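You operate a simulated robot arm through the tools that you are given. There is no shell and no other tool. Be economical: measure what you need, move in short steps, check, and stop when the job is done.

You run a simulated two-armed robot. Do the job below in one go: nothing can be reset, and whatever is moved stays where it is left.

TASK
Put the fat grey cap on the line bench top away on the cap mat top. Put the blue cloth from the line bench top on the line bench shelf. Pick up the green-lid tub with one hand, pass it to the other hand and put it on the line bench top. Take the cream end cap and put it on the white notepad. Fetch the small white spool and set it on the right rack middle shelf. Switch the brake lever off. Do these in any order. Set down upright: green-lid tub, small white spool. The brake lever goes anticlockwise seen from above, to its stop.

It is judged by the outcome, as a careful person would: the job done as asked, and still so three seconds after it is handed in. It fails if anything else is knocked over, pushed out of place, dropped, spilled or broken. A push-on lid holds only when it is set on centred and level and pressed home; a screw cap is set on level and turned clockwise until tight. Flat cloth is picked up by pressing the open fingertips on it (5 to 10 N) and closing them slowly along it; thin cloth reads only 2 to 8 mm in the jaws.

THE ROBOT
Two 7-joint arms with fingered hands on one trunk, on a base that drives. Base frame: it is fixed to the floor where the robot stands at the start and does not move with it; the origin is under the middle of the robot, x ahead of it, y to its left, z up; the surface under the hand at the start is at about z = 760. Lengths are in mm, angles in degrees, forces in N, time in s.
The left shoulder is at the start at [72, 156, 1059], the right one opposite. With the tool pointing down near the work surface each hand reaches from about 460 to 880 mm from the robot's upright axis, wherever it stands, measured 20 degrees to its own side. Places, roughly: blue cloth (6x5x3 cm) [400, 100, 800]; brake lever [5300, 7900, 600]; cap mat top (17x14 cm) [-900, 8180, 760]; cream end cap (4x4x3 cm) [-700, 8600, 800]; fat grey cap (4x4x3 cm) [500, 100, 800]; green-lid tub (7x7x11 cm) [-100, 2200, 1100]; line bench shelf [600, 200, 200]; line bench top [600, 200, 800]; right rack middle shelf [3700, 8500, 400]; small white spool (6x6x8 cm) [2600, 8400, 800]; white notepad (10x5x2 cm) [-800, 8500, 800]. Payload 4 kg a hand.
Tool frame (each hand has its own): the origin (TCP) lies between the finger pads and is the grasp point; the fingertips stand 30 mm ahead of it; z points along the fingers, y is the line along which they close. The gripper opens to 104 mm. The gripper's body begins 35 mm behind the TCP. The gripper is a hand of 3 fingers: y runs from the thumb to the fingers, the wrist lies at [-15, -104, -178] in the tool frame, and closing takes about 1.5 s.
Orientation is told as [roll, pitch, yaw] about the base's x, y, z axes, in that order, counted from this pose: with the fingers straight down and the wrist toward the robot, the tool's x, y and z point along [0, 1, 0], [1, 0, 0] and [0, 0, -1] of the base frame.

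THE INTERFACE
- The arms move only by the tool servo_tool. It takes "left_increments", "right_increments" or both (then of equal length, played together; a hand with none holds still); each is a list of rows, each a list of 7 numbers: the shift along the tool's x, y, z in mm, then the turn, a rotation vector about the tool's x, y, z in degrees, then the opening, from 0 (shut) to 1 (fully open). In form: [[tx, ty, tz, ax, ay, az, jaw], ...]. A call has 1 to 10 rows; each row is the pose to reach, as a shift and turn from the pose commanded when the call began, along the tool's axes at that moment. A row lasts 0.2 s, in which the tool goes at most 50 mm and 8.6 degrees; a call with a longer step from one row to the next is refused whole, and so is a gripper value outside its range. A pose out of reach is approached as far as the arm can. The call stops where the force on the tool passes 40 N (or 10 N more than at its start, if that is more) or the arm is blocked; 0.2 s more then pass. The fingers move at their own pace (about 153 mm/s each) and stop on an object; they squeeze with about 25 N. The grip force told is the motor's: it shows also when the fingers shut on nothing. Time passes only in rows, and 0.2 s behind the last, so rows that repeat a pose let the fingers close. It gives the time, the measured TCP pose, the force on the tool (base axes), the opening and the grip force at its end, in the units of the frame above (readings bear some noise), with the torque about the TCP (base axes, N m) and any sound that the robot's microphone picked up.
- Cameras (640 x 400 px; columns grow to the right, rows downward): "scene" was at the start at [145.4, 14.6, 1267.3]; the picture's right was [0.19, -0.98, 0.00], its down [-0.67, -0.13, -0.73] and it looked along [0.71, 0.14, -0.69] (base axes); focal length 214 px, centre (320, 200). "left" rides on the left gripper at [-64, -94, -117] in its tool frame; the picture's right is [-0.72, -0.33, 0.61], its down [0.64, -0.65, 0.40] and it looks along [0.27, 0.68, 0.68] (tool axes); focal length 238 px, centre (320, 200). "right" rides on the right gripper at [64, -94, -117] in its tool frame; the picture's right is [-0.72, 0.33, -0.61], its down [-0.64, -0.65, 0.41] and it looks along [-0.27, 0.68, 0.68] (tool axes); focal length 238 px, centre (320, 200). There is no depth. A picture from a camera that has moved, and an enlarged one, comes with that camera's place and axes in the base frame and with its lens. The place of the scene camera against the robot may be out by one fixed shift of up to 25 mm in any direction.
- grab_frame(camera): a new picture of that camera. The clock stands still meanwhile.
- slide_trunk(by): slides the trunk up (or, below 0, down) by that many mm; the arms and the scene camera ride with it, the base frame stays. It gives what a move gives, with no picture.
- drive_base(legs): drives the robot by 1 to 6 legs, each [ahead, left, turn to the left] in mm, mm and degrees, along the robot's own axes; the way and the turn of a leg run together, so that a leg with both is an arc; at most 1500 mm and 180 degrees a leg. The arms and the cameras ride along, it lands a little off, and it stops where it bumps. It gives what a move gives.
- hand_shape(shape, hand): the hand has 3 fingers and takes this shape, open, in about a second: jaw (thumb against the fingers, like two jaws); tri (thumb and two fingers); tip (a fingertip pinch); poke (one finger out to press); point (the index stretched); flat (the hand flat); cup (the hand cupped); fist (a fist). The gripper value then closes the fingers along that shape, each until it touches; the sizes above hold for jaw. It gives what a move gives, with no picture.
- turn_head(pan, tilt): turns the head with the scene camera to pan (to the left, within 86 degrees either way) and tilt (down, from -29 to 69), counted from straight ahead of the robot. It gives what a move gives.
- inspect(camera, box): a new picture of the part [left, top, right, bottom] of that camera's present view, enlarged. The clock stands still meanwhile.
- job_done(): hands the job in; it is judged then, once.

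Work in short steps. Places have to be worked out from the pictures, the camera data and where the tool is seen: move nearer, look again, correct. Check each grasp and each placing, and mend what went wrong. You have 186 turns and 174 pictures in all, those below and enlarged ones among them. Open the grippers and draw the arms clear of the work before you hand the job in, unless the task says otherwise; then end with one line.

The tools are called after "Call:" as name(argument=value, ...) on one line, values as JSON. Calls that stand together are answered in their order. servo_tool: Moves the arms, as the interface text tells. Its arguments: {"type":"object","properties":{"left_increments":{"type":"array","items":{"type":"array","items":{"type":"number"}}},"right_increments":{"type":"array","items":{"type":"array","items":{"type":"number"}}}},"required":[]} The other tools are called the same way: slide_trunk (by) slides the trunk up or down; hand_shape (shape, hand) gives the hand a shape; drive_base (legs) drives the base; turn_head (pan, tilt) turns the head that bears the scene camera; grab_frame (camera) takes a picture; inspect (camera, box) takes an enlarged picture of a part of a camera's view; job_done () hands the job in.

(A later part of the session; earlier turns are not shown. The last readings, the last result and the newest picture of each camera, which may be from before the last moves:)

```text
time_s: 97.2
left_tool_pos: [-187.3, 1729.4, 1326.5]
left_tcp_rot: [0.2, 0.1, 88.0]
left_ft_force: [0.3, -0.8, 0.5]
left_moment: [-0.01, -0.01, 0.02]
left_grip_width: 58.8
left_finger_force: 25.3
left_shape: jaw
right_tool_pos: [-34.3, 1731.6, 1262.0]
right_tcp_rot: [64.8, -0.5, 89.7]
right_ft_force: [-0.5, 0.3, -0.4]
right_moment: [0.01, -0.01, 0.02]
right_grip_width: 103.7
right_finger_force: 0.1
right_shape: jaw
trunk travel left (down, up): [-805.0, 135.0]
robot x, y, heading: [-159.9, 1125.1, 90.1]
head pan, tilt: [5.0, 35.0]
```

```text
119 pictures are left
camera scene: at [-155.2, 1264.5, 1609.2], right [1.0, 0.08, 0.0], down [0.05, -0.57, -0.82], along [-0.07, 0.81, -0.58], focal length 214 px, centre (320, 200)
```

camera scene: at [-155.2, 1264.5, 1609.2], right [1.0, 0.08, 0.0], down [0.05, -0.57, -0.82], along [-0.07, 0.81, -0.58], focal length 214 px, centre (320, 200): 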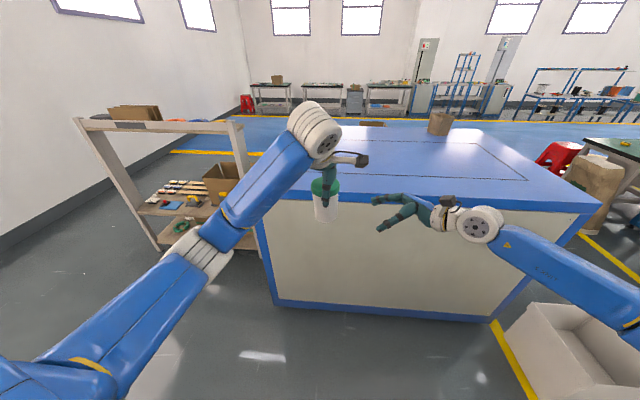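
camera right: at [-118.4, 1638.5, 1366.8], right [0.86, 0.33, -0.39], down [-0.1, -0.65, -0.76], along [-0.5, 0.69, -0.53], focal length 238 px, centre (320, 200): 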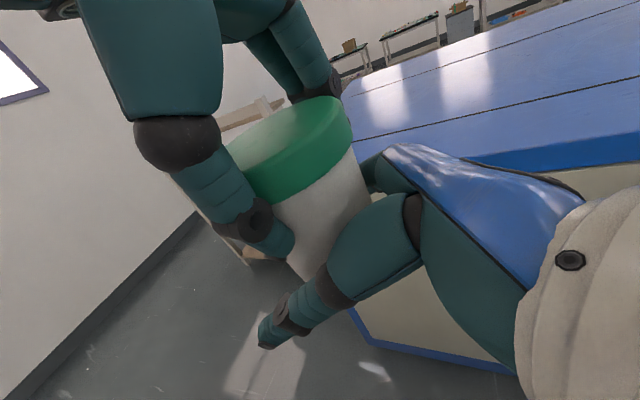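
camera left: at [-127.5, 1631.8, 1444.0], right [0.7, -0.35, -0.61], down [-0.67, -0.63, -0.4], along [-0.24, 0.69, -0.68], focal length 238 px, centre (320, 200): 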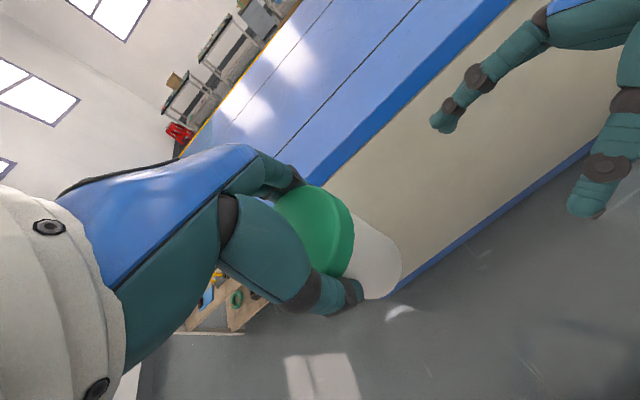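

Handover done: the tub hangs in the left hand. I unroll the right hand to pointing down and raise it, then drive back to the line bench.

Call:
servo_tool(right_increments=[[11, 0, -5, 0, -8.2, 0, 1], [22, 0, -10, 0, -16.4, 0, 1], [33, 0, -16, 0, -24.6, 0, 1], [45, 0, -21, 0, -32.8, 0, 1], [57, 0, -26, 0, -41, 0, 1], [68, 0, -31, 0, -49.2, 0, 1], [80, 0, -37, 0, -57.4, 0, 1], [91, 0, -42, 0, -65, 0, 1], [91, 0, -42, 0, -65, 0, 1]])

Call:
drive_base(legs=[[-1125, 30, 0], [0, 0, -90]])

Call:
turn_head(pan=11, tilt=43)

Call:
grab_frame(camera="scene")

```text
time_s: 99.2
left_tool_pos: [-188.7, 1728.5, 1327.6]
left_tcp_rot: [0.2, 0.1, 87.9]
left_ft_force: [-0.5, -0.6, 0.8]
left_moment: [-0.02, 0.02, 0.01]
left_grip_width: 58.4
left_finger_force: 25.0
left_shape: jaw
right_tool_pos: [-35.1, 1732.7, 1359.5]
right_tcp_rot: [-0.4, -0.3, 89.8]
right_ft_force: [0.0, -0.8, -0.4]
right_moment: [-0.01, 0.0, 0.02]
right_grip_width: 103.4
right_finger_force: 0.1
right_shape: jaw
trunk travel left (down, up): [-805.0, 135.0]
robot x, y, heading: [-164.6, 1121.1, 89.6]
head pan, tilt: [5.0, 35.0]
```

```text
time_s: 109.0
left_tool_pos: [383.8, -48.2, 1327.0]
left_tcp_rot: [0.1, 0.1, -6.0]
left_ft_force: [0.6, -0.4, 0.5]
left_moment: [-0.01, -0.01, 0.02]
left_grip_width: 58.5
left_finger_force: 24.9
left_shape: jaw
right_tool_pos: [376.2, -200.9, 1361.0]
right_tcp_rot: [-0.3, -0.3, -4.1]
right_ft_force: [0.0, 0.1, 0.0]
right_moment: [-0.01, -0.03, 0.0]
right_grip_width: 103.7
right_finger_force: 0.0
right_shape: jaw
trunk travel left (down, up): [-805.0, 135.0]
robot x, y, heading: [-223.2, -34.0, -4.0]
head pan, tilt: [5.0, 35.0]
```

```text
time_s: 109.7
left_tool_pos: [379.7, -47.8, 1327.2]
left_tcp_rot: [0.2, 0.1, -6.1]
left_ft_force: [-0.9, -0.3, -0.1]
left_moment: [-0.03, 0.01, 0.0]
left_grip_width: 58.2
left_finger_force: 24.4
left_shape: jaw
right_tool_pos: [373.5, -201.6, 1360.4]
right_tcp_rot: [-0.2, -0.6, -4.2]
right_ft_force: [0.6, -0.7, -0.3]
right_moment: [0.04, -0.02, -0.01]
right_grip_width: 103.7
right_finger_force: 0.0
right_shape: jaw
trunk travel left (down, up): [-805.0, 135.0]
robot x, y, heading: [-219.1, -31.9, -4.0]
head pan, tilt: [11.0, 43.0]
```

```text
118 pictures are left
camera scene: at [-72.8, -31.3, 1597.2], right [0.12, -0.99, 0.0], down [-0.68, -0.08, -0.73], along [0.72, 0.09, -0.68], focal length 214 px, centre (320, 200)
```

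scene: 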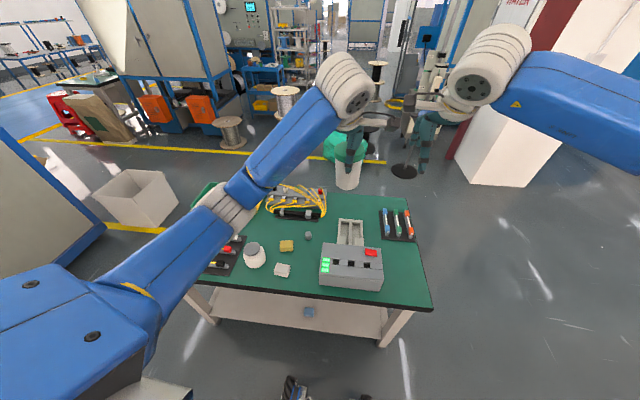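

I correct the base pose, then bring the tub above the free spot where the cloth was.

Call:
drive_base(legs=[[70, 55, 4]])

Call:
slide_trunk(by=-230)

Call:
grab_frame(camera="scene")

```text
time_s: 110.8
left_tool_pos: [434.5, 23.0, 1336.1]
left_tcp_rot: [1.1, -0.8, -2.2]
left_ft_force: [-0.9, -1.2, -1.9]
left_moment: [0.05, -0.01, 0.02]
left_grip_width: 58.3
left_finger_force: 25.2
left_shape: jaw
right_tool_pos: [439.8, -131.5, 1366.3]
right_tcp_rot: [0.7, -1.2, -0.2]
right_ft_force: [0.0, -1.1, -0.3]
right_moment: [0.05, 0.03, 0.0]
right_grip_width: 103.8
right_finger_force: 0.1
right_shape: jaw
trunk travel left (down, up): [-805.0, 135.0]
robot x, y, heading: [-154.0, 15.0, 0.1]
head pan, tilt: [11.0, 43.0]
```

```text
time_s: 113.2
left_tool_pos: [445.8, 37.3, 1101.1]
left_tcp_rot: [0.3, -0.2, -2.3]
left_ft_force: [-0.2, -0.3, -1.5]
left_moment: [-0.05, 0.01, 0.02]
left_grip_width: 58.3
left_finger_force: 25.4
left_shape: jaw
right_tool_pos: [450.8, -114.2, 1133.9]
right_tcp_rot: [-0.1, -0.8, -0.2]
right_ft_force: [0.5, -0.4, 0.0]
right_moment: [-0.01, 0.02, 0.01]
right_grip_width: 103.6
right_finger_force: 0.1
right_shape: jaw
trunk travel left (down, up): [-575.0, 365.0]
robot x, y, heading: [-152.6, 13.9, 0.0]
head pan, tilt: [11.0, 43.0]
```

```text
117 pictures are left
camera scene: at [-4.4, 30.3, 1367.3], right [0.19, -0.98, 0.0], down [-0.67, -0.13, -0.73], along [0.72, 0.14, -0.68], focal length 214 px, centre (320, 200)
```

scene: 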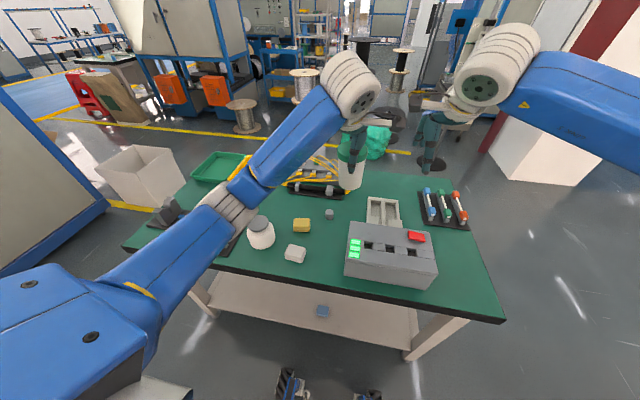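

Move the tub over the spot (405, 96) and lower trunk 100 mm.

Call:
servo_tool(left_increments=[[20, -14, 0, 0, 0, 0, 0], [40, -28, 0, 0, 0, 0, 0], [59, -43, 0, 0, 0, -2, 0], [59, -43, 0, 0, 0, -2, 0]])

Call:
slide_trunk(by=-100)

Call:
grab_frame(camera="left")

Call:
inspect(camera="scene", box=[200, 140, 440, 290])

```text
time_s: 114.2
left_tool_pos: [405.9, 93.1, 1098.2]
left_tcp_rot: [0.6, -0.3, -0.2]
left_ft_force: [0.0, -0.1, -2.6]
left_moment: [-0.01, 0.0, 0.03]
left_grip_width: 58.2
left_finger_force: 25.3
left_shape: jaw
right_tool_pos: [451.0, -118.5, 1131.5]
right_tcp_rot: [0.1, -0.6, -0.2]
right_ft_force: [0.7, -0.8, -0.2]
right_moment: [-0.01, 0.0, 0.04]
right_grip_width: 103.7
right_finger_force: 0.1
right_shape: jaw
trunk travel left (down, up): [-575.0, 365.0]
robot x, y, heading: [-152.1, 16.9, 0.1]
head pan, tilt: [11.0, 43.0]
```

```text
time_s: 115.5
left_tool_pos: [406.5, 98.0, 999.3]
left_tcp_rot: [0.3, -0.3, -0.2]
left_ft_force: [0.8, -0.2, -3.0]
left_moment: [-0.01, 0.03, 0.01]
left_grip_width: 58.2
left_finger_force: 25.3
left_shape: jaw
right_tool_pos: [450.5, -113.6, 1032.1]
right_tcp_rot: [0.0, -0.7, -0.2]
right_ft_force: [0.4, 0.0, 0.2]
right_moment: [-0.01, -0.02, 0.0]
right_grip_width: 103.8
right_finger_force: 0.1
right_shape: jaw
trunk travel left (down, up): [-475.0, 465.0]
robot x, y, heading: [-150.1, 14.8, 0.2]
head pan, tilt: [11.0, 43.0]
```

```text
116 pictures are left
camera left: at [310.1, 33.1, 1114.6], right [-0.33, -0.71, -0.62], down [-0.65, 0.65, -0.4], along [0.69, 0.27, -0.67], focal length 238 px, centre (320, 200)
```

left: 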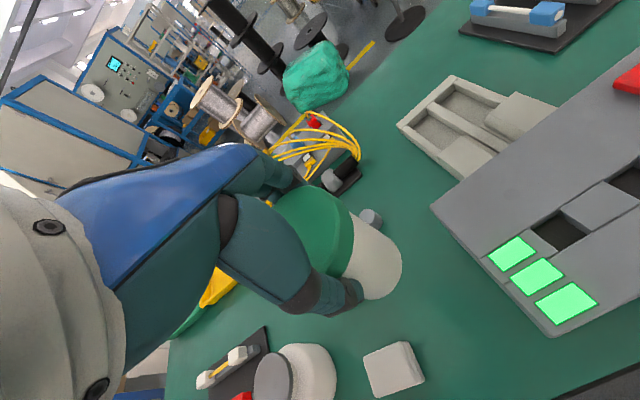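

```text
2.67 times, centred on (320, 215) of scene
camera zoom: at [-5.2, 29.2, 1267.3], right [0.19, -0.98, 0.0], down [-0.67, -0.13, -0.73], along [0.72, 0.14, -0.68], focal length 572 px, centre (320, 160)
```

zoom: 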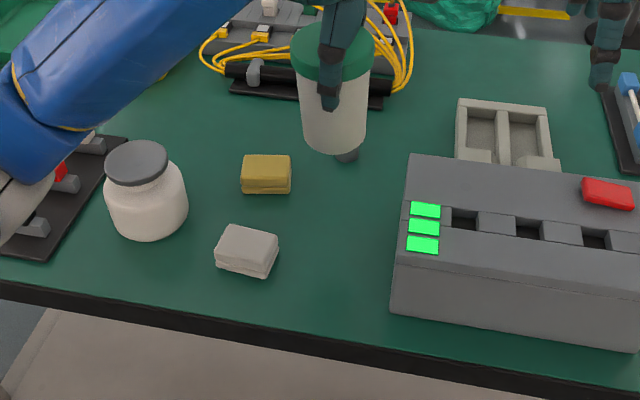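

Clear below. Descend to just above the table, then slowly to contact.

Call:
servo_tool(left_increments=[[0, 0, 30, 0, 0, 0, 0], [0, 0, 60, 0, 0, 0, 0], [0, 0, 90, 0, 0, 0, 0], [0, 0, 110, 0, 0, 0, 0], [0, 0, 118, 0, 0, 0, 0], [0, 0, 118, 0, 0, 0, 0]])

Call:
inspect(camera="scene", box=[200, 140, 440, 290])

Call:
servo_tool(left_increments=[[0, 0, 3, 0, 0, 0, 0], [0, 0, 6, 0, 0, 0, 0], [0, 0, 9, 0, 0, 0, 0], [0, 0, 9, 0, 0, 0, 0]])

```text
time_s: 116.9
left_tool_pos: [408.1, 96.9, 880.5]
left_tcp_rot: [0.5, -0.2, -0.3]
left_ft_force: [0.3, -0.1, -3.3]
left_moment: [0.03, 0.03, 0.03]
left_grip_width: 57.9
left_finger_force: 24.8
left_shape: jaw
right_tool_pos: [451.1, -115.2, 1033.0]
right_tcp_rot: [-0.1, -0.8, -0.2]
right_ft_force: [-0.2, -0.2, -0.7]
right_moment: [-0.02, 0.02, 0.0]
right_grip_width: 103.7
right_finger_force: 0.0
right_shape: jaw
trunk travel left (down, up): [-475.0, 465.0]
robot x, y, heading: [-150.4, 16.4, -0.1]
head pan, tilt: [11.0, 43.0]
```

```text
2.67 times, centred on (320, 215) of scene
camera zoom: at [-5.1, 28.5, 1267.3], right [0.19, -0.98, 0.0], down [-0.67, -0.13, -0.73], along [0.72, 0.14, -0.68], focal length 572 px, centre (320, 160)
```

zoom: 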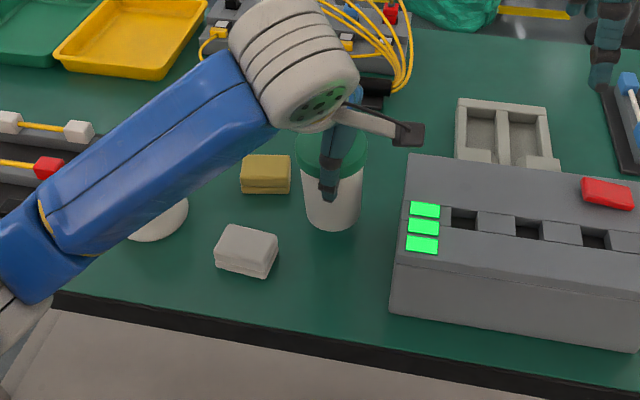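

```text
time_s: 117.9
left_tool_pos: [405.3, 98.9, 870.9]
left_tcp_rot: [0.3, -0.1, -0.1]
left_ft_force: [-0.3, 0.1, -2.8]
left_moment: [-0.04, -0.02, 0.01]
left_grip_width: 58.3
left_finger_force: 24.8
left_shape: jaw
right_tool_pos: [449.7, -114.6, 1032.0]
right_tcp_rot: [-0.1, -0.8, -0.2]
right_ft_force: [0.1, 0.0, 0.3]
right_moment: [0.01, -0.04, 0.0]
right_grip_width: 103.9
right_finger_force: 0.0
right_shape: jaw
trunk travel left (down, up): [-475.0, 465.0]
robot x, y, heading: [-150.3, 17.8, 0.0]
head pan, tilt: [11.0, 43.0]
```

Not touching yet; continue gently.

Call:
servo_tool(left_increments=[[0, 0, 2, 0, 0, 0, 0], [0, 0, 4, 0, 0, 0, 0], [0, 0, 6, 0, 0, 0, 0], [0, 0, 6, 0, 0, 0, 0]])

```text
time_s: 118.9
left_tool_pos: [406.2, 98.1, 865.9]
left_tcp_rot: [0.3, -0.2, -0.2]
left_ft_force: [0.0, 0.3, -2.0]
left_moment: [-0.02, 0.02, -0.02]
left_grip_width: 58.1
left_finger_force: 24.7
left_shape: jaw
right_tool_pos: [451.0, -115.1, 1032.7]
right_tcp_rot: [-0.1, -0.7, -0.2]
right_ft_force: [-0.6, 0.7, 0.9]
right_moment: [0.0, 0.01, 0.01]
right_grip_width: 103.8
right_finger_force: 0.1
right_shape: jaw
trunk travel left (down, up): [-475.0, 465.0]
robot x, y, heading: [-153.5, 16.6, 0.1]
head pan, tilt: [11.0, 43.0]
```

Call:
servo_tool(left_increments=[[0, 0, 1, 0, 0, 0, 0], [0, 0, 2, 0, 0, 0, 0], [0, 0, 3, 0, 0, 0, 0], [0, 0, 4, 0, 0, 0, 0], [0, 0, 4, 0, 0, 0, 0]])

```text
time_s: 120.1
left_tool_pos: [407.8, 97.5, 860.5]
left_tcp_rot: [0.3, -0.2, -0.2]
left_ft_force: [-1.0, 0.1, -3.2]
left_moment: [0.0, 0.04, -0.02]
left_grip_width: 58.2
left_finger_force: 25.3
left_shape: jaw
right_tool_pos: [450.0, -114.5, 1032.2]
right_tcp_rot: [-0.1, -0.6, -0.2]
right_ft_force: [-1.5, 0.0, -0.6]
right_moment: [0.03, 0.01, -0.02]
right_grip_width: 103.6
right_finger_force: 0.1
right_shape: jaw
trunk travel left (down, up): [-475.0, 465.0]
robot x, y, heading: [-151.5, 14.4, 0.2]
head pan, tilt: [11.0, 43.0]
```

Still no contact at 860; I keep creeping down.

Call:
servo_tool(left_increments=[[0, 0, 1.5, 0, 0, 0, 0], [0, 0, 3, 0, 0, 0, 0], [0, 0, 4.5, 0, 0, 0, 0], [0, 0, 6, 0, 0, 0, 0], [0, 0, 6, 0, 0, 0, 0]])

Call:
inspect(camera="scene", box=[260, 170, 400, 260])

```text
time_s: 121.3
left_tool_pos: [404.7, 96.6, 855.6]
left_tcp_rot: [0.3, -0.3, -0.2]
left_ft_force: [2.7, -1.8, 4.9]
left_moment: [-0.04, -0.11, -0.03]
left_grip_width: 58.4
left_finger_force: 25.2
left_shape: jaw
right_tool_pos: [450.6, -115.4, 1032.1]
right_tcp_rot: [0.0, -0.8, -0.2]
right_ft_force: [0.1, 0.3, 0.2]
right_moment: [-0.02, 0.01, -0.01]
right_grip_width: 104.0
right_finger_force: 0.1
right_shape: jaw
trunk travel left (down, up): [-475.0, 465.0]
robot x, y, heading: [-153.1, 17.6, -0.2]
head pan, tilt: [11.0, 43.0]
```

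```text
4.44 times, centred on (330, 215) of scene
camera zoom: at [-6.0, 27.6, 1267.5], right [0.19, -0.98, 0.0], down [-0.67, -0.13, -0.73], along [0.72, 0.14, -0.68], focal length 953 px, centre (276, 133)
```

zoom: 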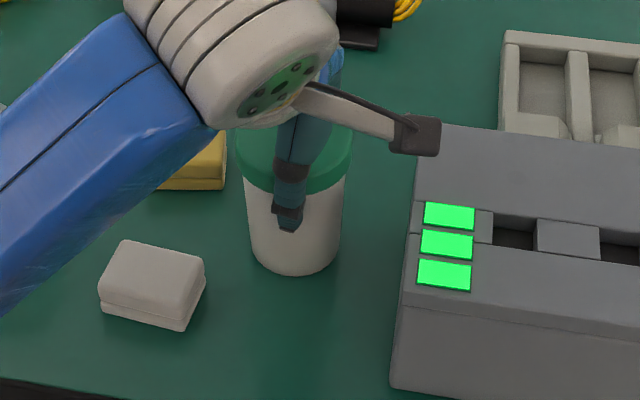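

Contact felt at 855. Open slowly and rise.

Call:
servo_tool(left_increments=[[0, 0, 0, 0, 0, 0, 0.5], [0, 0, 0, 0, 0, 0, 0.65], [0, 0, 0, 0, 0, 0, 0.85], [0, 0, 0, 0, 0, 0, 1], [0, 0, 0, 0, 0, 0, 1], [0, 0, -30, 0, 0, 0, 1], [0, 0, -70, 0, 0, 0, 1], [0, 0, -110, 0, 0, 0, 1], [0, 0, -150, 0, 0, 0, 1], [0, 0, -150, 0, 0, 0, 1]])

Call:
grab_frame(camera="left")

Call:
inspect(camera="scene", box=[200, 140, 440, 290])

```text
time_s: 123.5
left_tool_pos: [404.9, 97.4, 1001.9]
left_tcp_rot: [0.4, -0.2, -0.1]
left_ft_force: [-0.7, 0.1, 1.0]
left_moment: [-0.01, 0.02, -0.01]
left_grip_width: 103.8
left_finger_force: 0.0
left_shape: jaw
right_tool_pos: [451.4, -114.5, 1032.3]
right_tcp_rot: [-0.1, -0.7, -0.1]
right_ft_force: [0.4, 0.4, 0.8]
right_moment: [0.01, 0.04, -0.03]
right_grip_width: 103.8
right_finger_force: 0.0
right_shape: jaw
trunk travel left (down, up): [-475.0, 465.0]
robot x, y, heading: [-152.5, 15.2, -0.0]
head pan, tilt: [11.0, 43.0]
```

```text
112 pictures are left
camera left: at [310.6, 32.9, 1119.1], right [-0.33, -0.71, -0.62], down [-0.65, 0.65, -0.4], along [0.69, 0.27, -0.67], focal length 238 px, centre (320, 200)
```

left: 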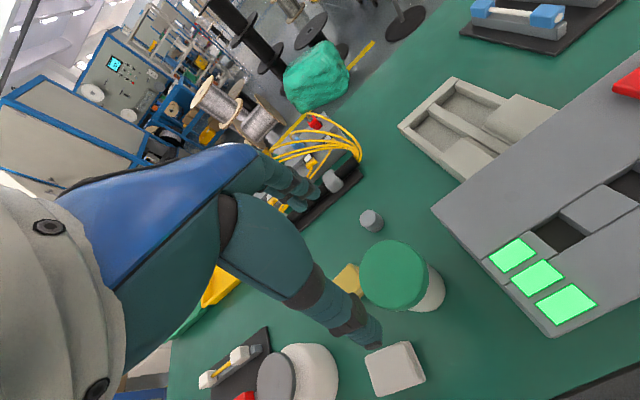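

```text
2.67 times, centred on (320, 215) of scene
camera zoom: at [-5.2, 28.2, 1267.3], right [0.19, -0.98, 0.0], down [-0.67, -0.13, -0.73], along [0.72, 0.14, -0.68], focal length 572 px, centre (320, 160)
```

zoom: 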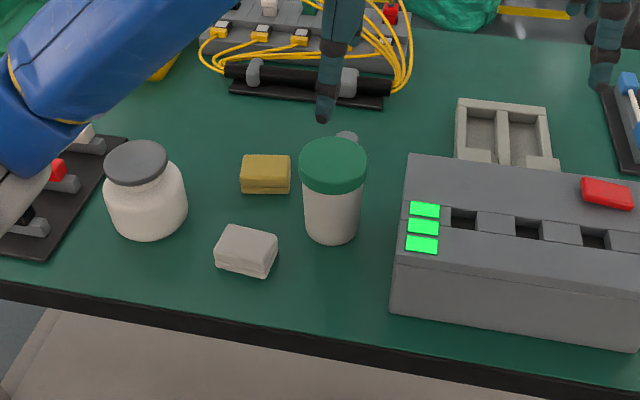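

Tub stands upright. The cap is at about [538, 103]; I move the left hand over it with a narrower opening.

Call:
servo_tool(left_increments=[[3, 40, 0, 0, 0, 0, 0.75], [6, 80, 0, 0, 0, 0, 0.75], [6, 120, 0, 0, 0, 0, 0.75], [6, 133, 30, 0, 0, 0, 0.75], [6, 133, 70, 0, 0, 0, 0.75], [6, 133, 110, 0, 0, 0, 0.75], [6, 133, 130, 0, 0, 0, 0.75], [6, 133, 130, 0, 0, 0, 0.75]])

Call:
grab_frame(camera="left")

Call:
inspect(camera="scene", box=[200, 140, 440, 290])

```text
time_s: 125.3
left_tool_pos: [540.8, 103.2, 877.5]
left_tcp_rot: [0.3, -0.3, -0.2]
left_ft_force: [-0.4, 0.4, 0.5]
left_moment: [-0.02, 0.0, -0.01]
left_grip_width: 78.4
left_finger_force: 0.1
left_shape: jaw
right_tool_pos: [449.5, -114.3, 1032.9]
right_tcp_rot: [-0.2, -0.7, -0.2]
right_ft_force: [-0.1, 0.5, -0.1]
right_moment: [0.0, 0.01, 0.0]
right_grip_width: 103.7
right_finger_force: 0.0
right_shape: jaw
trunk travel left (down, up): [-475.0, 465.0]
robot x, y, heading: [-151.9, 16.8, -0.0]
head pan, tilt: [11.0, 43.0]
```

```text
110 pictures are left
camera left: at [445.2, 38.0, 992.6], right [-0.33, -0.71, -0.62], down [-0.65, 0.65, -0.4], along [0.69, 0.27, -0.67], focal length 238 px, centre (320, 200)
```

left: 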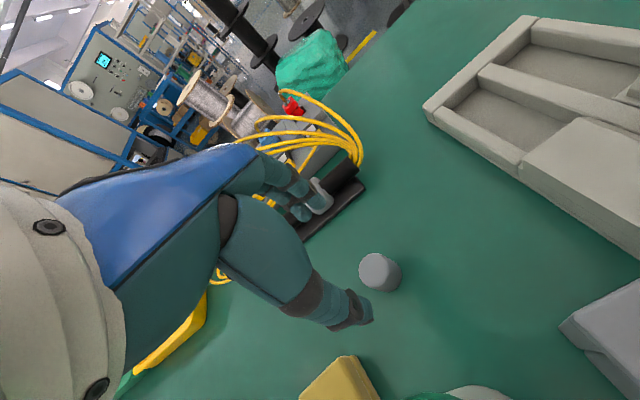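

```text
2.67 times, centred on (320, 215) of scene
camera zoom: at [-5.5, 28.3, 1267.4], right [0.19, -0.98, 0.0], down [-0.67, -0.13, -0.73], along [0.72, 0.14, -0.68], focal length 572 px, centre (320, 160)
```

zoom: 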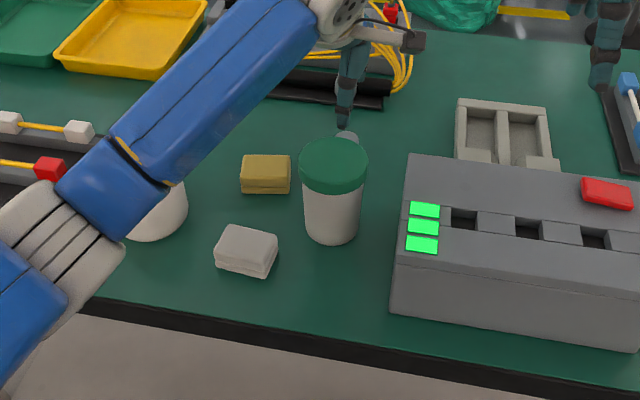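

Aligned over the cap. Before going lower I check where the left elbow is relative to the jar.

Call:
grab_frame(camera="scene")

Call:
grab_frame(camera="right")

```text
108 pictures are left
camera scene: at [-5.5, 28.3, 1267.4], right [0.19, -0.98, 0.0], down [-0.67, -0.13, -0.73], along [0.72, 0.14, -0.68], focal length 214 px, centre (320, 200)
```

scene: 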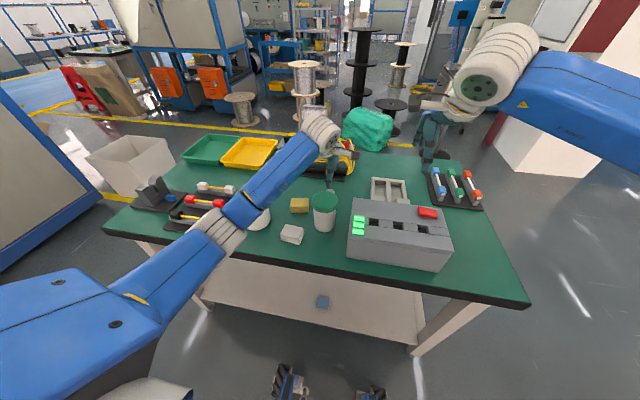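

```text
107 pictures are left
camera right: at [355.0, -50.4, 1147.1], right [0.32, -0.72, 0.62], down [-0.65, -0.64, -0.41], along [0.69, -0.27, -0.67], focal length 238 px, centre (320, 200)
```

right: 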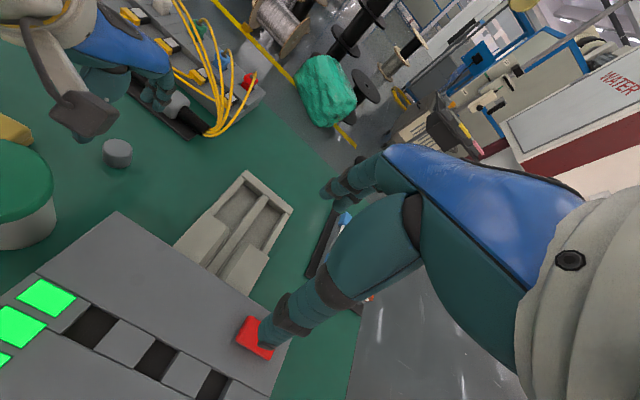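

The elbow is well above and before the table. Descend onto the cap and close.

Call:
servo_tool(left_increments=[[-1, -1, 30, 0, 0, 0, 0.75], [-2, -2, 60, 0, 0, 0, 0.75], [-2, -2, 75, 0, 0, 0, 0.75], [-2, -2, 83, 0, 0, 0, 0.75], [-2, -2, 83, 0, 0, 0, 0.6], [-2, -2, 83, 0, 0, 0, 0.4], [-2, -2, 83, 0, 0, 0, 0.2], [-2, -2, 83, 0, 0, 0, 0], [-2, -2, 83, 0, 0, 0, 0], [-2, -2, 83, 0, 0, 0, 0]])

Call:
servo_tool(left_increments=[[0, 0, -20, 0, 0, 0, 0], [0, 0, -60, 0, 0, 0, 0], [0, 0, -100, 0, 0, 0, 0], [0, 0, -140, 0, 0, 0, 0], [0, 0, -180, 0, 0, 0, 0], [0, 0, -180, 0, 0, 0, 0]])

Call:
grab_frame(camera="left")

Call:
inspect(camera="scene", box=[140, 100, 480, 310])

```text
time_s: 127.5
left_tool_pos: [538.2, 102.0, 791.9]
left_tcp_rot: [0.3, -0.2, -0.1]
left_ft_force: [-0.2, -0.4, -0.3]
left_moment: [0.0, 0.02, 0.03]
left_grip_width: 23.6
left_finger_force: 25.2
left_shape: jaw
right_tool_pos: [450.1, -114.1, 1031.9]
right_tcp_rot: [-0.1, -0.7, -0.1]
right_ft_force: [1.0, 0.1, -0.6]
right_moment: [-0.02, 0.02, -0.02]
right_grip_width: 103.7
right_finger_force: 0.0
right_shape: jaw
trunk travel left (down, up): [-475.0, 465.0]
robot x, y, heading: [-150.3, 15.0, -0.2]
head pan, tilt: [11.0, 43.0]
```

```text
time_s: 128.9
left_tool_pos: [536.1, 98.3, 975.7]
left_tcp_rot: [0.3, -0.1, -0.2]
left_ft_force: [-0.3, -0.1, -0.2]
left_moment: [0.01, 0.01, 0.02]
left_grip_width: 23.8
left_finger_force: 24.6
left_shape: jaw
right_tool_pos: [451.1, -115.1, 1031.1]
right_tcp_rot: [-0.1, -0.8, -0.1]
right_ft_force: [0.4, 0.7, 0.4]
right_moment: [-0.01, -0.04, 0.04]
right_grip_width: 103.9
right_finger_force: 0.0
right_shape: jaw
trunk travel left (down, up): [-475.0, 465.0]
robot x, y, heading: [-150.9, 15.4, 0.1]
head pan, tilt: [11.0, 43.0]
```

```text
106 pictures are left
camera left: at [440.0, 33.7, 1092.3], right [-0.33, -0.71, -0.62], down [-0.65, 0.65, -0.4], along [0.69, 0.27, -0.67], focal length 238 px, centre (320, 200)
```

left: 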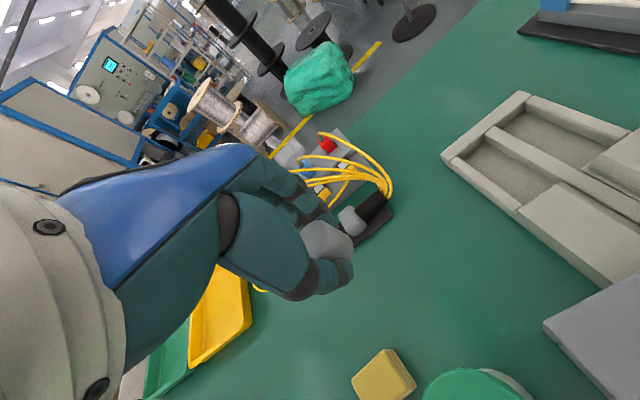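

```text
1.88 times, centred on (310, 205) of scene
camera zoom: at [-5.0, 28.0, 1267.3], right [0.19, -0.98, 0.0], down [-0.67, -0.13, -0.73], along [0.72, 0.14, -0.68], focal length 404 px, centre (339, 191)
```

zoom: 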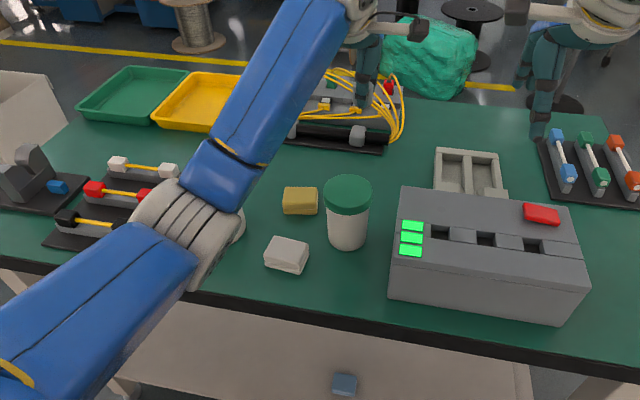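

Cap is held and the bench is undisturbed. I back away from the bench, turn left, and look for the way (left of the rack, along the wall).

Call:
drive_base(legs=[[-600, 0, 0], [0, 0, 90]])

Call:
turn_head(pan=60, tilt=15)

Call:
grab_frame(camera="scene")

Call:
turn_head(pan=10, tilt=20)

Call:
grab_frame(camera="scene")

```text
time_s: 136.1
left_tool_pos: [-827.5, 707.5, 976.1]
left_tcp_rot: [0.4, -0.2, 89.1]
left_ft_force: [-0.2, 0.6, 0.2]
left_moment: [0.01, 0.03, -0.02]
left_grip_width: 23.7
left_finger_force: 24.6
left_shape: jaw
right_tool_pos: [-615.6, 620.0, 1032.8]
right_tcp_rot: [0.0, -0.7, 89.0]
right_ft_force: [0.2, 0.4, -0.6]
right_moment: [-0.02, -0.01, 0.02]
right_grip_width: 103.7
right_finger_force: 0.1
right_shape: jaw
trunk travel left (down, up): [-475.0, 465.0]
robot x, y, heading: [-755.5, 17.0, 89.5]
head pan, tilt: [11.0, 43.0]
```

```text
time_s: 137.3
left_tool_pos: [-828.7, 705.1, 977.3]
left_tcp_rot: [0.4, -0.3, 89.1]
left_ft_force: [-0.6, -0.3, 0.5]
left_moment: [0.0, 0.0, 0.0]
left_grip_width: 23.6
left_finger_force: 24.9
left_shape: jaw
right_tool_pos: [-616.7, 618.3, 1033.5]
right_tcp_rot: [-0.1, -0.8, 89.0]
right_ft_force: [-0.7, 0.1, -0.4]
right_moment: [0.03, 0.03, 0.0]
right_grip_width: 103.9
right_finger_force: 0.0
right_shape: jaw
trunk travel left (down, up): [-475.0, 465.0]
robot x, y, heading: [-756.2, 16.6, 89.5]
head pan, tilt: [60.0, 15.0]
```

```text
104 pictures are left
camera scene: at [-822.0, 118.1, 1311.4], right [0.51, 0.86, 0.0], down [0.22, -0.14, -0.97], along [-0.83, 0.49, -0.26], focal length 214 px, centre (320, 200)
```

scene: 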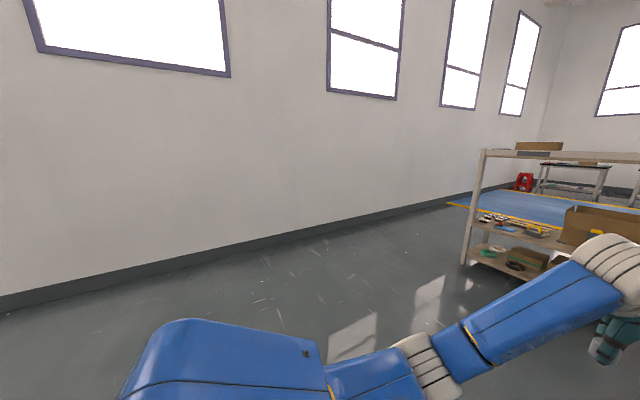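

```text
time_s: 138.5
left_tool_pos: [-828.4, 705.5, 977.1]
left_tcp_rot: [0.4, -0.4, 89.1]
left_ft_force: [0.0, -0.9, -0.5]
left_moment: [-0.02, 0.0, 0.0]
left_grip_width: 23.8
left_finger_force: 24.8
left_shape: jaw
right_tool_pos: [-615.1, 617.6, 1034.3]
right_tcp_rot: [-0.2, -0.8, 89.0]
right_ft_force: [-0.5, 0.1, 0.5]
right_moment: [-0.01, -0.01, -0.01]
right_grip_width: 103.6
right_finger_force: 0.0
right_shape: jaw
trunk travel left (down, up): [-475.0, 465.0]
robot x, y, heading: [-751.1, 20.9, 89.3]
head pan, tilt: [10.0, 20.0]
```

```text
103 pictures are left
camera scene: at [-756.8, 162.1, 1303.1], right [0.99, 0.16, 0.0], down [0.05, -0.34, -0.94], along [-0.15, 0.93, -0.34], focal length 214 px, centre (320, 200)
```

scene: 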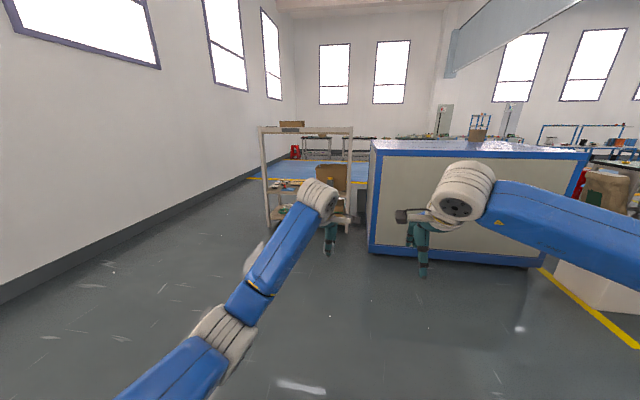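

Clear passage between the wall (x≈−3420) and rack (x≥−1870). I strafe left and drive ahead.

Call:
drive_base(legs=[[0, 1450, 0], [0, 430, 0], [1500, 0, 0.5], [1500, 0, 0], [1400, 0, 0]])

Call:
turn_head(pan=-10, tilt=20)

Call:
grab_frame(camera="scene")

```text
time_s: 168.4
left_tool_pos: [-2680.6, 5081.5, 976.8]
left_tcp_rot: [0.4, -0.3, 91.3]
left_ft_force: [-0.7, 0.0, -0.2]
left_moment: [0.03, 0.01, 0.02]
left_grip_width: 23.4
left_finger_force: 24.8
left_shape: jaw
right_tool_pos: [-2464.8, 5001.3, 1033.6]
right_tcp_rot: [0.0, -0.9, 91.1]
right_ft_force: [-0.4, -0.1, -0.3]
right_moment: [-0.01, -0.04, 0.0]
right_grip_width: 103.7
right_finger_force: 0.1
right_shape: jaw
trunk travel left (down, up): [-475.0, 465.0]
robot x, y, heading: [-2578.4, 4398.5, 91.5]
head pan, tilt: [10.0, 20.0]
```

```text
time_s: 169.2
left_tool_pos: [-2680.2, 5079.2, 979.1]
left_tcp_rot: [0.4, -0.5, 91.2]
left_ft_force: [0.1, 0.7, 0.2]
left_moment: [-0.03, -0.02, -0.01]
left_grip_width: 23.5
left_finger_force: 24.8
left_shape: jaw
right_tool_pos: [-2464.4, 4999.7, 1036.3]
right_tcp_rot: [-0.1, -1.0, 91.2]
right_ft_force: [0.2, 0.2, -0.5]
right_moment: [0.01, 0.02, -0.01]
right_grip_width: 103.7
right_finger_force: 0.0
right_shape: jaw
trunk travel left (down, up): [-475.0, 465.0]
robot x, y, heading: [-2580.2, 4397.7, 91.7]
head pan, tilt: [-10.0, 20.0]
```

```text
102 pictures are left
camera scene: at [-2555.8, 4541.5, 1303.1], right [0.99, -0.15, 0.0], down [-0.05, -0.34, -0.94], along [0.14, 0.93, -0.34], focal length 214 px, centre (320, 200)
```

scene: 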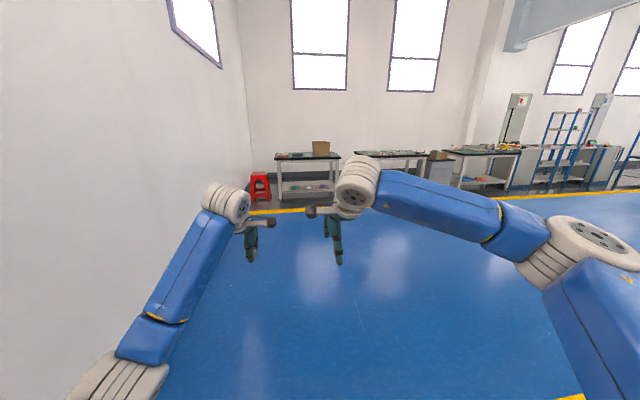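

The target is on the second far table. I drive across the free blue floor toward it.

Call:
drive_base(legs=[[0, 0, -1.7], [1450, 0, 0], [0, -1500, 0], [1250, 0, 0]])

Call:
turn_head(pan=0, tilt=30)

Call:
grab_frame(camera="scene")

```text
time_s: 189.9
left_tool_pos: [-1239.5, 7843.8, 979.1]
left_tcp_rot: [0.4, -0.4, 92.7]
left_ft_force: [-0.3, -0.6, 0.7]
left_moment: [0.01, -0.02, 0.01]
left_grip_width: 23.6
left_finger_force: 24.5
left_shape: jaw
right_tool_pos: [-1020.6, 7770.9, 1034.7]
right_tcp_rot: [-0.1, -1.0, 92.7]
right_ft_force: [-0.8, 0.3, -0.4]
right_moment: [0.02, 0.01, -0.02]
right_grip_width: 103.8
right_finger_force: 0.1
right_shape: jaw
trunk travel left (down, up): [-475.0, 465.0]
robot x, y, heading: [-1125.3, 7167.1, 92.7]
head pan, tilt: [-10.0, 20.0]
```

```text
time_s: 190.7
left_tool_pos: [-1238.4, 7842.1, 980.1]
left_tcp_rot: [0.4, -0.6, 92.7]
left_ft_force: [0.2, 0.3, -0.1]
left_moment: [-0.03, -0.01, 0.0]
left_grip_width: 23.5
left_finger_force: 25.3
left_shape: jaw
right_tool_pos: [-1021.4, 7768.6, 1036.7]
right_tcp_rot: [-0.2, -1.1, 92.7]
right_ft_force: [-0.4, 0.7, -0.5]
right_moment: [0.02, -0.04, -0.03]
right_grip_width: 104.0
right_finger_force: 0.1
right_shape: jaw
trunk travel left (down, up): [-475.0, 465.0]
robot x, y, heading: [-1122.5, 7168.9, 92.9]
head pan, tilt: [0.0, 30.0]
```

```text
101 pictures are left
camera scene: at [-1117.1, 7307.6, 1287.1], right [1.0, 0.05, 0.0], down [0.02, -0.5, -0.86], along [-0.04, 0.86, -0.5], focal length 214 px, centre (320, 200)
```

scene: 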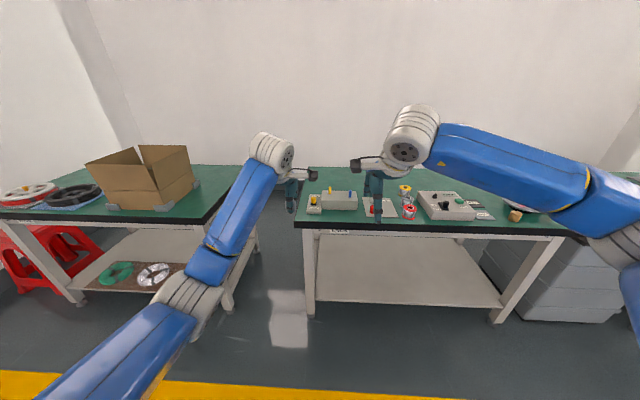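

Table front edge is at y≈8010. I enlarge the table top to identify the mat, notepad and cream cap.

Call:
inspect(camera="scene", box=[290, 150, 560, 240])

```text
2.37 times, centred on (425, 195) of scene
camera zoom: at [-1117.1, 7307.6, 1287.1], right [1.0, 0.05, 0.0], down [0.02, -0.5, -0.86], along [-0.04, 0.86, -0.5], focal length 508 px, centre (71, 212)
```

zoom: 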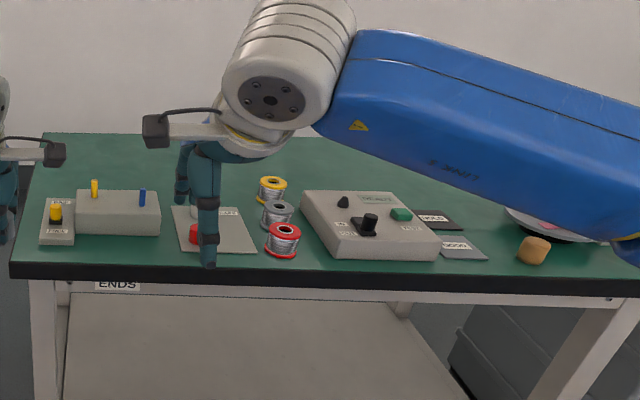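

The grey mat is right there. I raise the trunk a bit, straighten, shift right and come closer; the right hand moves aside.

Call:
slide_trunk(by=150)

Call:
servo_tool(right_increments=[[-40, 0, -20, 0, 0, 0, 1], [-80, 0, -40, 0, 0, 0, 1], [-120, 0, -60, 0, 0, 0, 1], [-160, 0, -80, 0, 0, 0, 1], [-200, 0, -80, 0, 0, 0, 1]])

Call:
drive_base(legs=[[0, 0, -2.8], [0, -310, 0], [380, 0, 0]])

Call:
turn_head(pan=0, tilt=40)

Call:
grab_frame(camera="scene")

Call:
inspect(camera="scene", box=[220, 110, 440, 250])

```text
time_s: 192.4
left_tool_pos: [-1239.1, 7842.2, 1129.7]
left_tcp_rot: [0.5, -0.6, 92.7]
left_ft_force: [-0.3, 0.4, -0.3]
left_moment: [0.04, 0.02, -0.04]
left_grip_width: 23.4
left_finger_force: 25.2
left_shape: jaw
right_tool_pos: [-1022.0, 7767.1, 1185.6]
right_tcp_rot: [-0.1, -1.0, 92.6]
right_ft_force: [-0.2, -0.3, 0.4]
right_moment: [0.01, 0.02, 0.02]
right_grip_width: 103.5
right_finger_force: 0.1
right_shape: jaw
trunk travel left (down, up): [-625.0, 315.0]
robot x, y, heading: [-1122.2, 7165.1, 93.1]
head pan, tilt: [0.0, 30.0]
```

```text
time_s: 193.6
left_tool_pos: [-1237.3, 7841.9, 1131.0]
left_tcp_rot: [0.5, -0.6, 92.7]
left_ft_force: [0.7, -0.7, -0.4]
left_moment: [0.01, -0.01, 0.04]
left_grip_width: 23.5
left_finger_force: 24.7
left_shape: jaw
right_tool_pos: [-817.7, 7772.7, 1268.3]
right_tcp_rot: [0.0, -1.1, 92.6]
right_ft_force: [0.2, -0.1, 0.7]
right_moment: [0.0, 0.0, 0.0]
right_grip_width: 103.6
right_finger_force: 0.0
right_shape: jaw
trunk travel left (down, up): [-625.0, 315.0]
robot x, y, heading: [-1121.6, 7166.4, 92.7]
head pan, tilt: [0.0, 30.0]
```

```text
time_s: 198.2
left_tool_pos: [-895.2, 8225.7, 1131.4]
left_tcp_rot: [0.6, -0.7, 90.3]
left_ft_force: [-0.3, 0.3, -0.9]
left_moment: [0.02, 0.02, 0.0]
left_grip_width: 23.7
left_finger_force: 24.5
left_shape: jaw
right_tool_pos: [-479.0, 8141.8, 1268.1]
right_tcp_rot: [0.0, -1.1, 90.3]
right_ft_force: [0.1, -0.8, -0.4]
right_moment: [0.01, 0.05, 0.0]
right_grip_width: 104.0
right_finger_force: 0.2
right_shape: jaw
trunk travel left (down, up): [-625.0, 315.0]
robot x, y, heading: [-813.9, 7546.1, 90.7]
head pan, tilt: [0.0, 30.0]
```

```text
time_s: 198.9
left_tool_pos: [-895.6, 8227.2, 1130.9]
left_tcp_rot: [0.5, -0.7, 90.2]
left_ft_force: [-0.3, 0.4, 0.7]
left_moment: [-0.04, -0.03, 0.0]
left_grip_width: 23.6
left_finger_force: 25.3
left_shape: jaw
right_tool_pos: [-482.7, 8141.4, 1268.6]
right_tcp_rot: [0.1, -1.2, 90.2]
right_ft_force: [0.8, -0.1, -0.3]
right_moment: [0.0, -0.01, 0.03]
right_grip_width: 103.9
right_finger_force: 0.2
right_shape: jaw
trunk travel left (down, up): [-625.0, 315.0]
robot x, y, heading: [-809.6, 7546.6, 90.6]
head pan, tilt: [0.0, 40.0]
```

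```text
99 pictures are left
camera scene: at [-796.3, 7684.4, 1421.8], right [1.0, 0.01, 0.0], down [0.0, -0.64, -0.76], along [-0.01, 0.76, -0.64], focal length 214 px, centre (320, 200)
```

scene: 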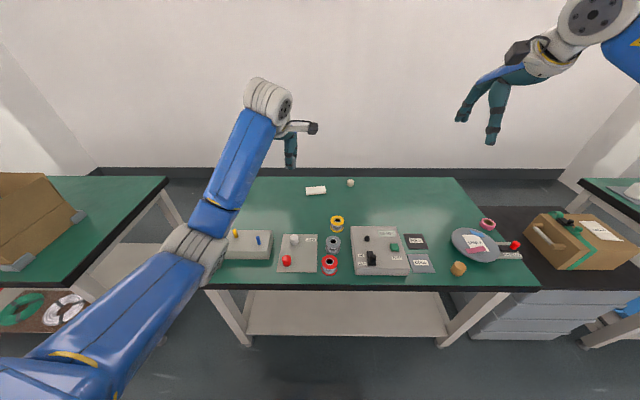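

```text
2.86 times, centred on (330, 180) of scene
camera zoom: at [-796.3, 7684.4, 1421.8], right [1.0, 0.01, 0.0], down [0.0, -0.64, -0.76], along [-0.01, 0.76, -0.64], focal length 613 px, centre (291, 257)
```

zoom: 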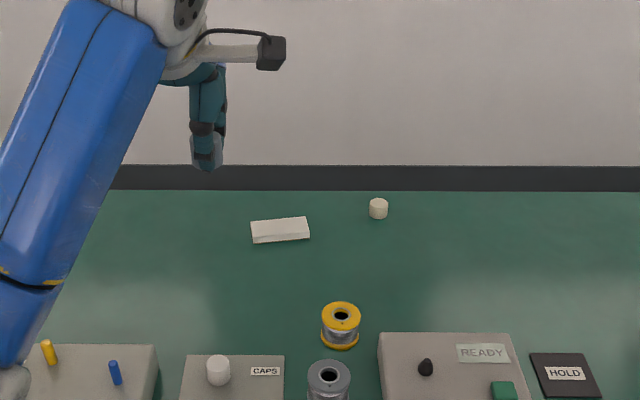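

Mat spans about x −971..−820, y 8082..8255; it already bears a white and a red cap. The free front-right spot is at about (−856, 8130). I move the left hand above it.

Call:
servo_tool(left_increments=[[-10, -25, 30, 0, 0, 0, 0], [-20, -50, 60, 0, 0, 0, 0], [-30, -75, 90, 0, 0, 0, 0], [-37, -97, 125, 0, 0, 0, 0], [-37, -97, 165, 0, 0, 0, 0], [-37, -97, 200, 0, 0, 0, 0], [-37, -97, 200, 0, 0, 0, 0]])

Call:
grab_frame(camera="left")

Call:
inspect(camera="scene", box=[220, 190, 400, 300])

```text
time_s: 200.5
left_tool_pos: [-863.1, 8132.1, 933.5]
left_tcp_rot: [0.4, -0.7, 90.4]
left_ft_force: [0.0, 0.0, -0.6]
left_moment: [-0.01, -0.01, 0.01]
left_grip_width: 23.6
left_finger_force: 24.6
left_shape: jaw
right_tool_pos: [-482.7, 8141.0, 1270.8]
right_tcp_rot: [-0.2, -1.1, 90.4]
right_ft_force: [-0.4, -0.8, 0.2]
right_moment: [0.01, 0.02, 0.02]
right_grip_width: 103.8
right_finger_force: 0.0
right_shape: jaw
trunk travel left (down, up): [-625.0, 315.0]
robot x, y, heading: [-810.2, 7546.2, 90.5]
head pan, tilt: [0.0, 40.0]
```

```text
97 pictures are left
camera left: at [-798.9, 8036.0, 1048.5], right [0.72, -0.31, -0.62], down [-0.64, -0.65, -0.41], along [-0.28, 0.69, -0.67], focal length 238 px, centre (320, 200)
```

left: 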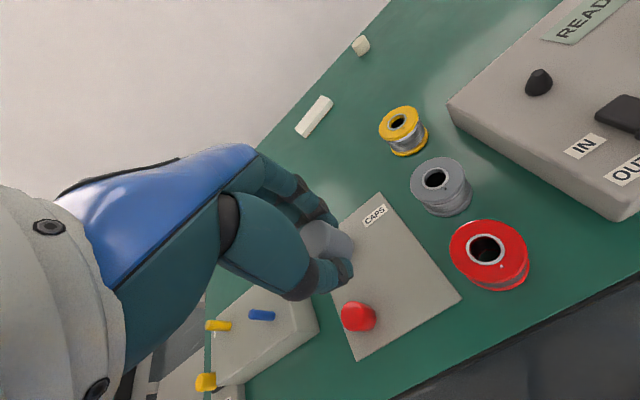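

```text
3.56 times, centred on (310, 245) of scene
camera zoom: at [-797.6, 7683.5, 1421.8], right [1.0, 0.01, 0.0], down [0.0, -0.64, -0.76], along [-0.01, 0.76, -0.64], focal length 763 px, centre (356, 40)
```

zoom: 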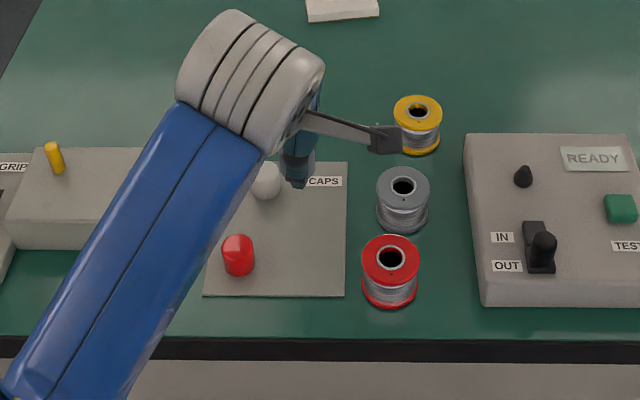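

Current position is centred over the free part of the mat. Lower to just above, then creep.

Call:
servo_tool(left_increments=[[-1, 0, 40, 0, 0, 0, 0], [-2, 0, 80, 0, 0, 0, 0], [-2, 0, 115, 0, 0, 0, 0], [-2, 0, 128, 0, 0, 0, 0], [-2, 0, 132, 0, 0, 0, 0], [-2, 0, 132, 0, 0, 0, 0]])

Call:
servo_tool(left_increments=[[0, 0, 2, 0, 0, 0, 0], [0, 0, 4, 0, 0, 0, 0], [0, 0, 6, 0, 0, 0, 0], [0, 0, 6, 0, 0, 0, 0]])

Call:
grab_frame(camera="left")

```text
time_s: 201.9
left_tool_pos: [-861.3, 8134.3, 798.6]
left_tcp_rot: [0.4, -0.7, 90.3]
left_ft_force: [-0.3, -0.4, 0.0]
left_moment: [0.01, -0.01, -0.01]
left_grip_width: 23.5
left_finger_force: 24.7
left_shape: jaw
right_tool_pos: [-482.7, 8140.5, 1270.3]
right_tcp_rot: [-0.1, -1.1, 90.2]
right_ft_force: [-0.1, 0.6, 0.4]
right_moment: [-0.02, -0.01, 0.0]
right_grip_width: 103.7
right_finger_force: 0.0
right_shape: jaw
trunk travel left (down, up): [-625.0, 315.0]
robot x, y, heading: [-808.8, 7549.1, 90.6]
head pan, tilt: [0.0, 40.0]
```

```text
time_s: 202.9
left_tool_pos: [-861.4, 8134.9, 794.6]
left_tcp_rot: [0.3, -1.2, 90.3]
left_ft_force: [-4.2, 1.1, 20.6]
left_moment: [-0.24, 0.05, 0.06]
left_grip_width: 24.1
left_finger_force: 25.7
left_shape: jaw
right_tool_pos: [-484.0, 8139.2, 1272.2]
right_tcp_rot: [-0.1, -1.3, 90.2]
right_ft_force: [-0.4, 0.7, 0.2]
right_moment: [-0.01, 0.01, -0.01]
right_grip_width: 104.1
right_finger_force: 0.0
right_shape: jaw
trunk travel left (down, up): [-625.0, 315.0]
robot x, y, heading: [-809.5, 7549.5, 90.5]
head pan, tilt: [0.0, 40.0]
```

```text
95 pictures are left
camera left: at [-797.0, 8037.1, 910.0], right [0.72, -0.31, -0.62], down [-0.64, -0.65, -0.41], along [-0.28, 0.7, -0.66], focal length 238 px, centre (320, 200)
```

left: 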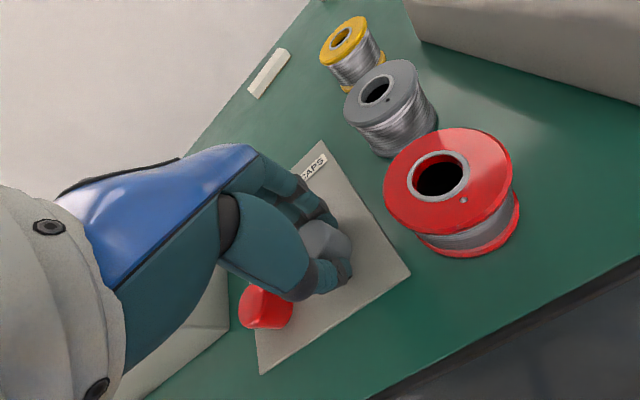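

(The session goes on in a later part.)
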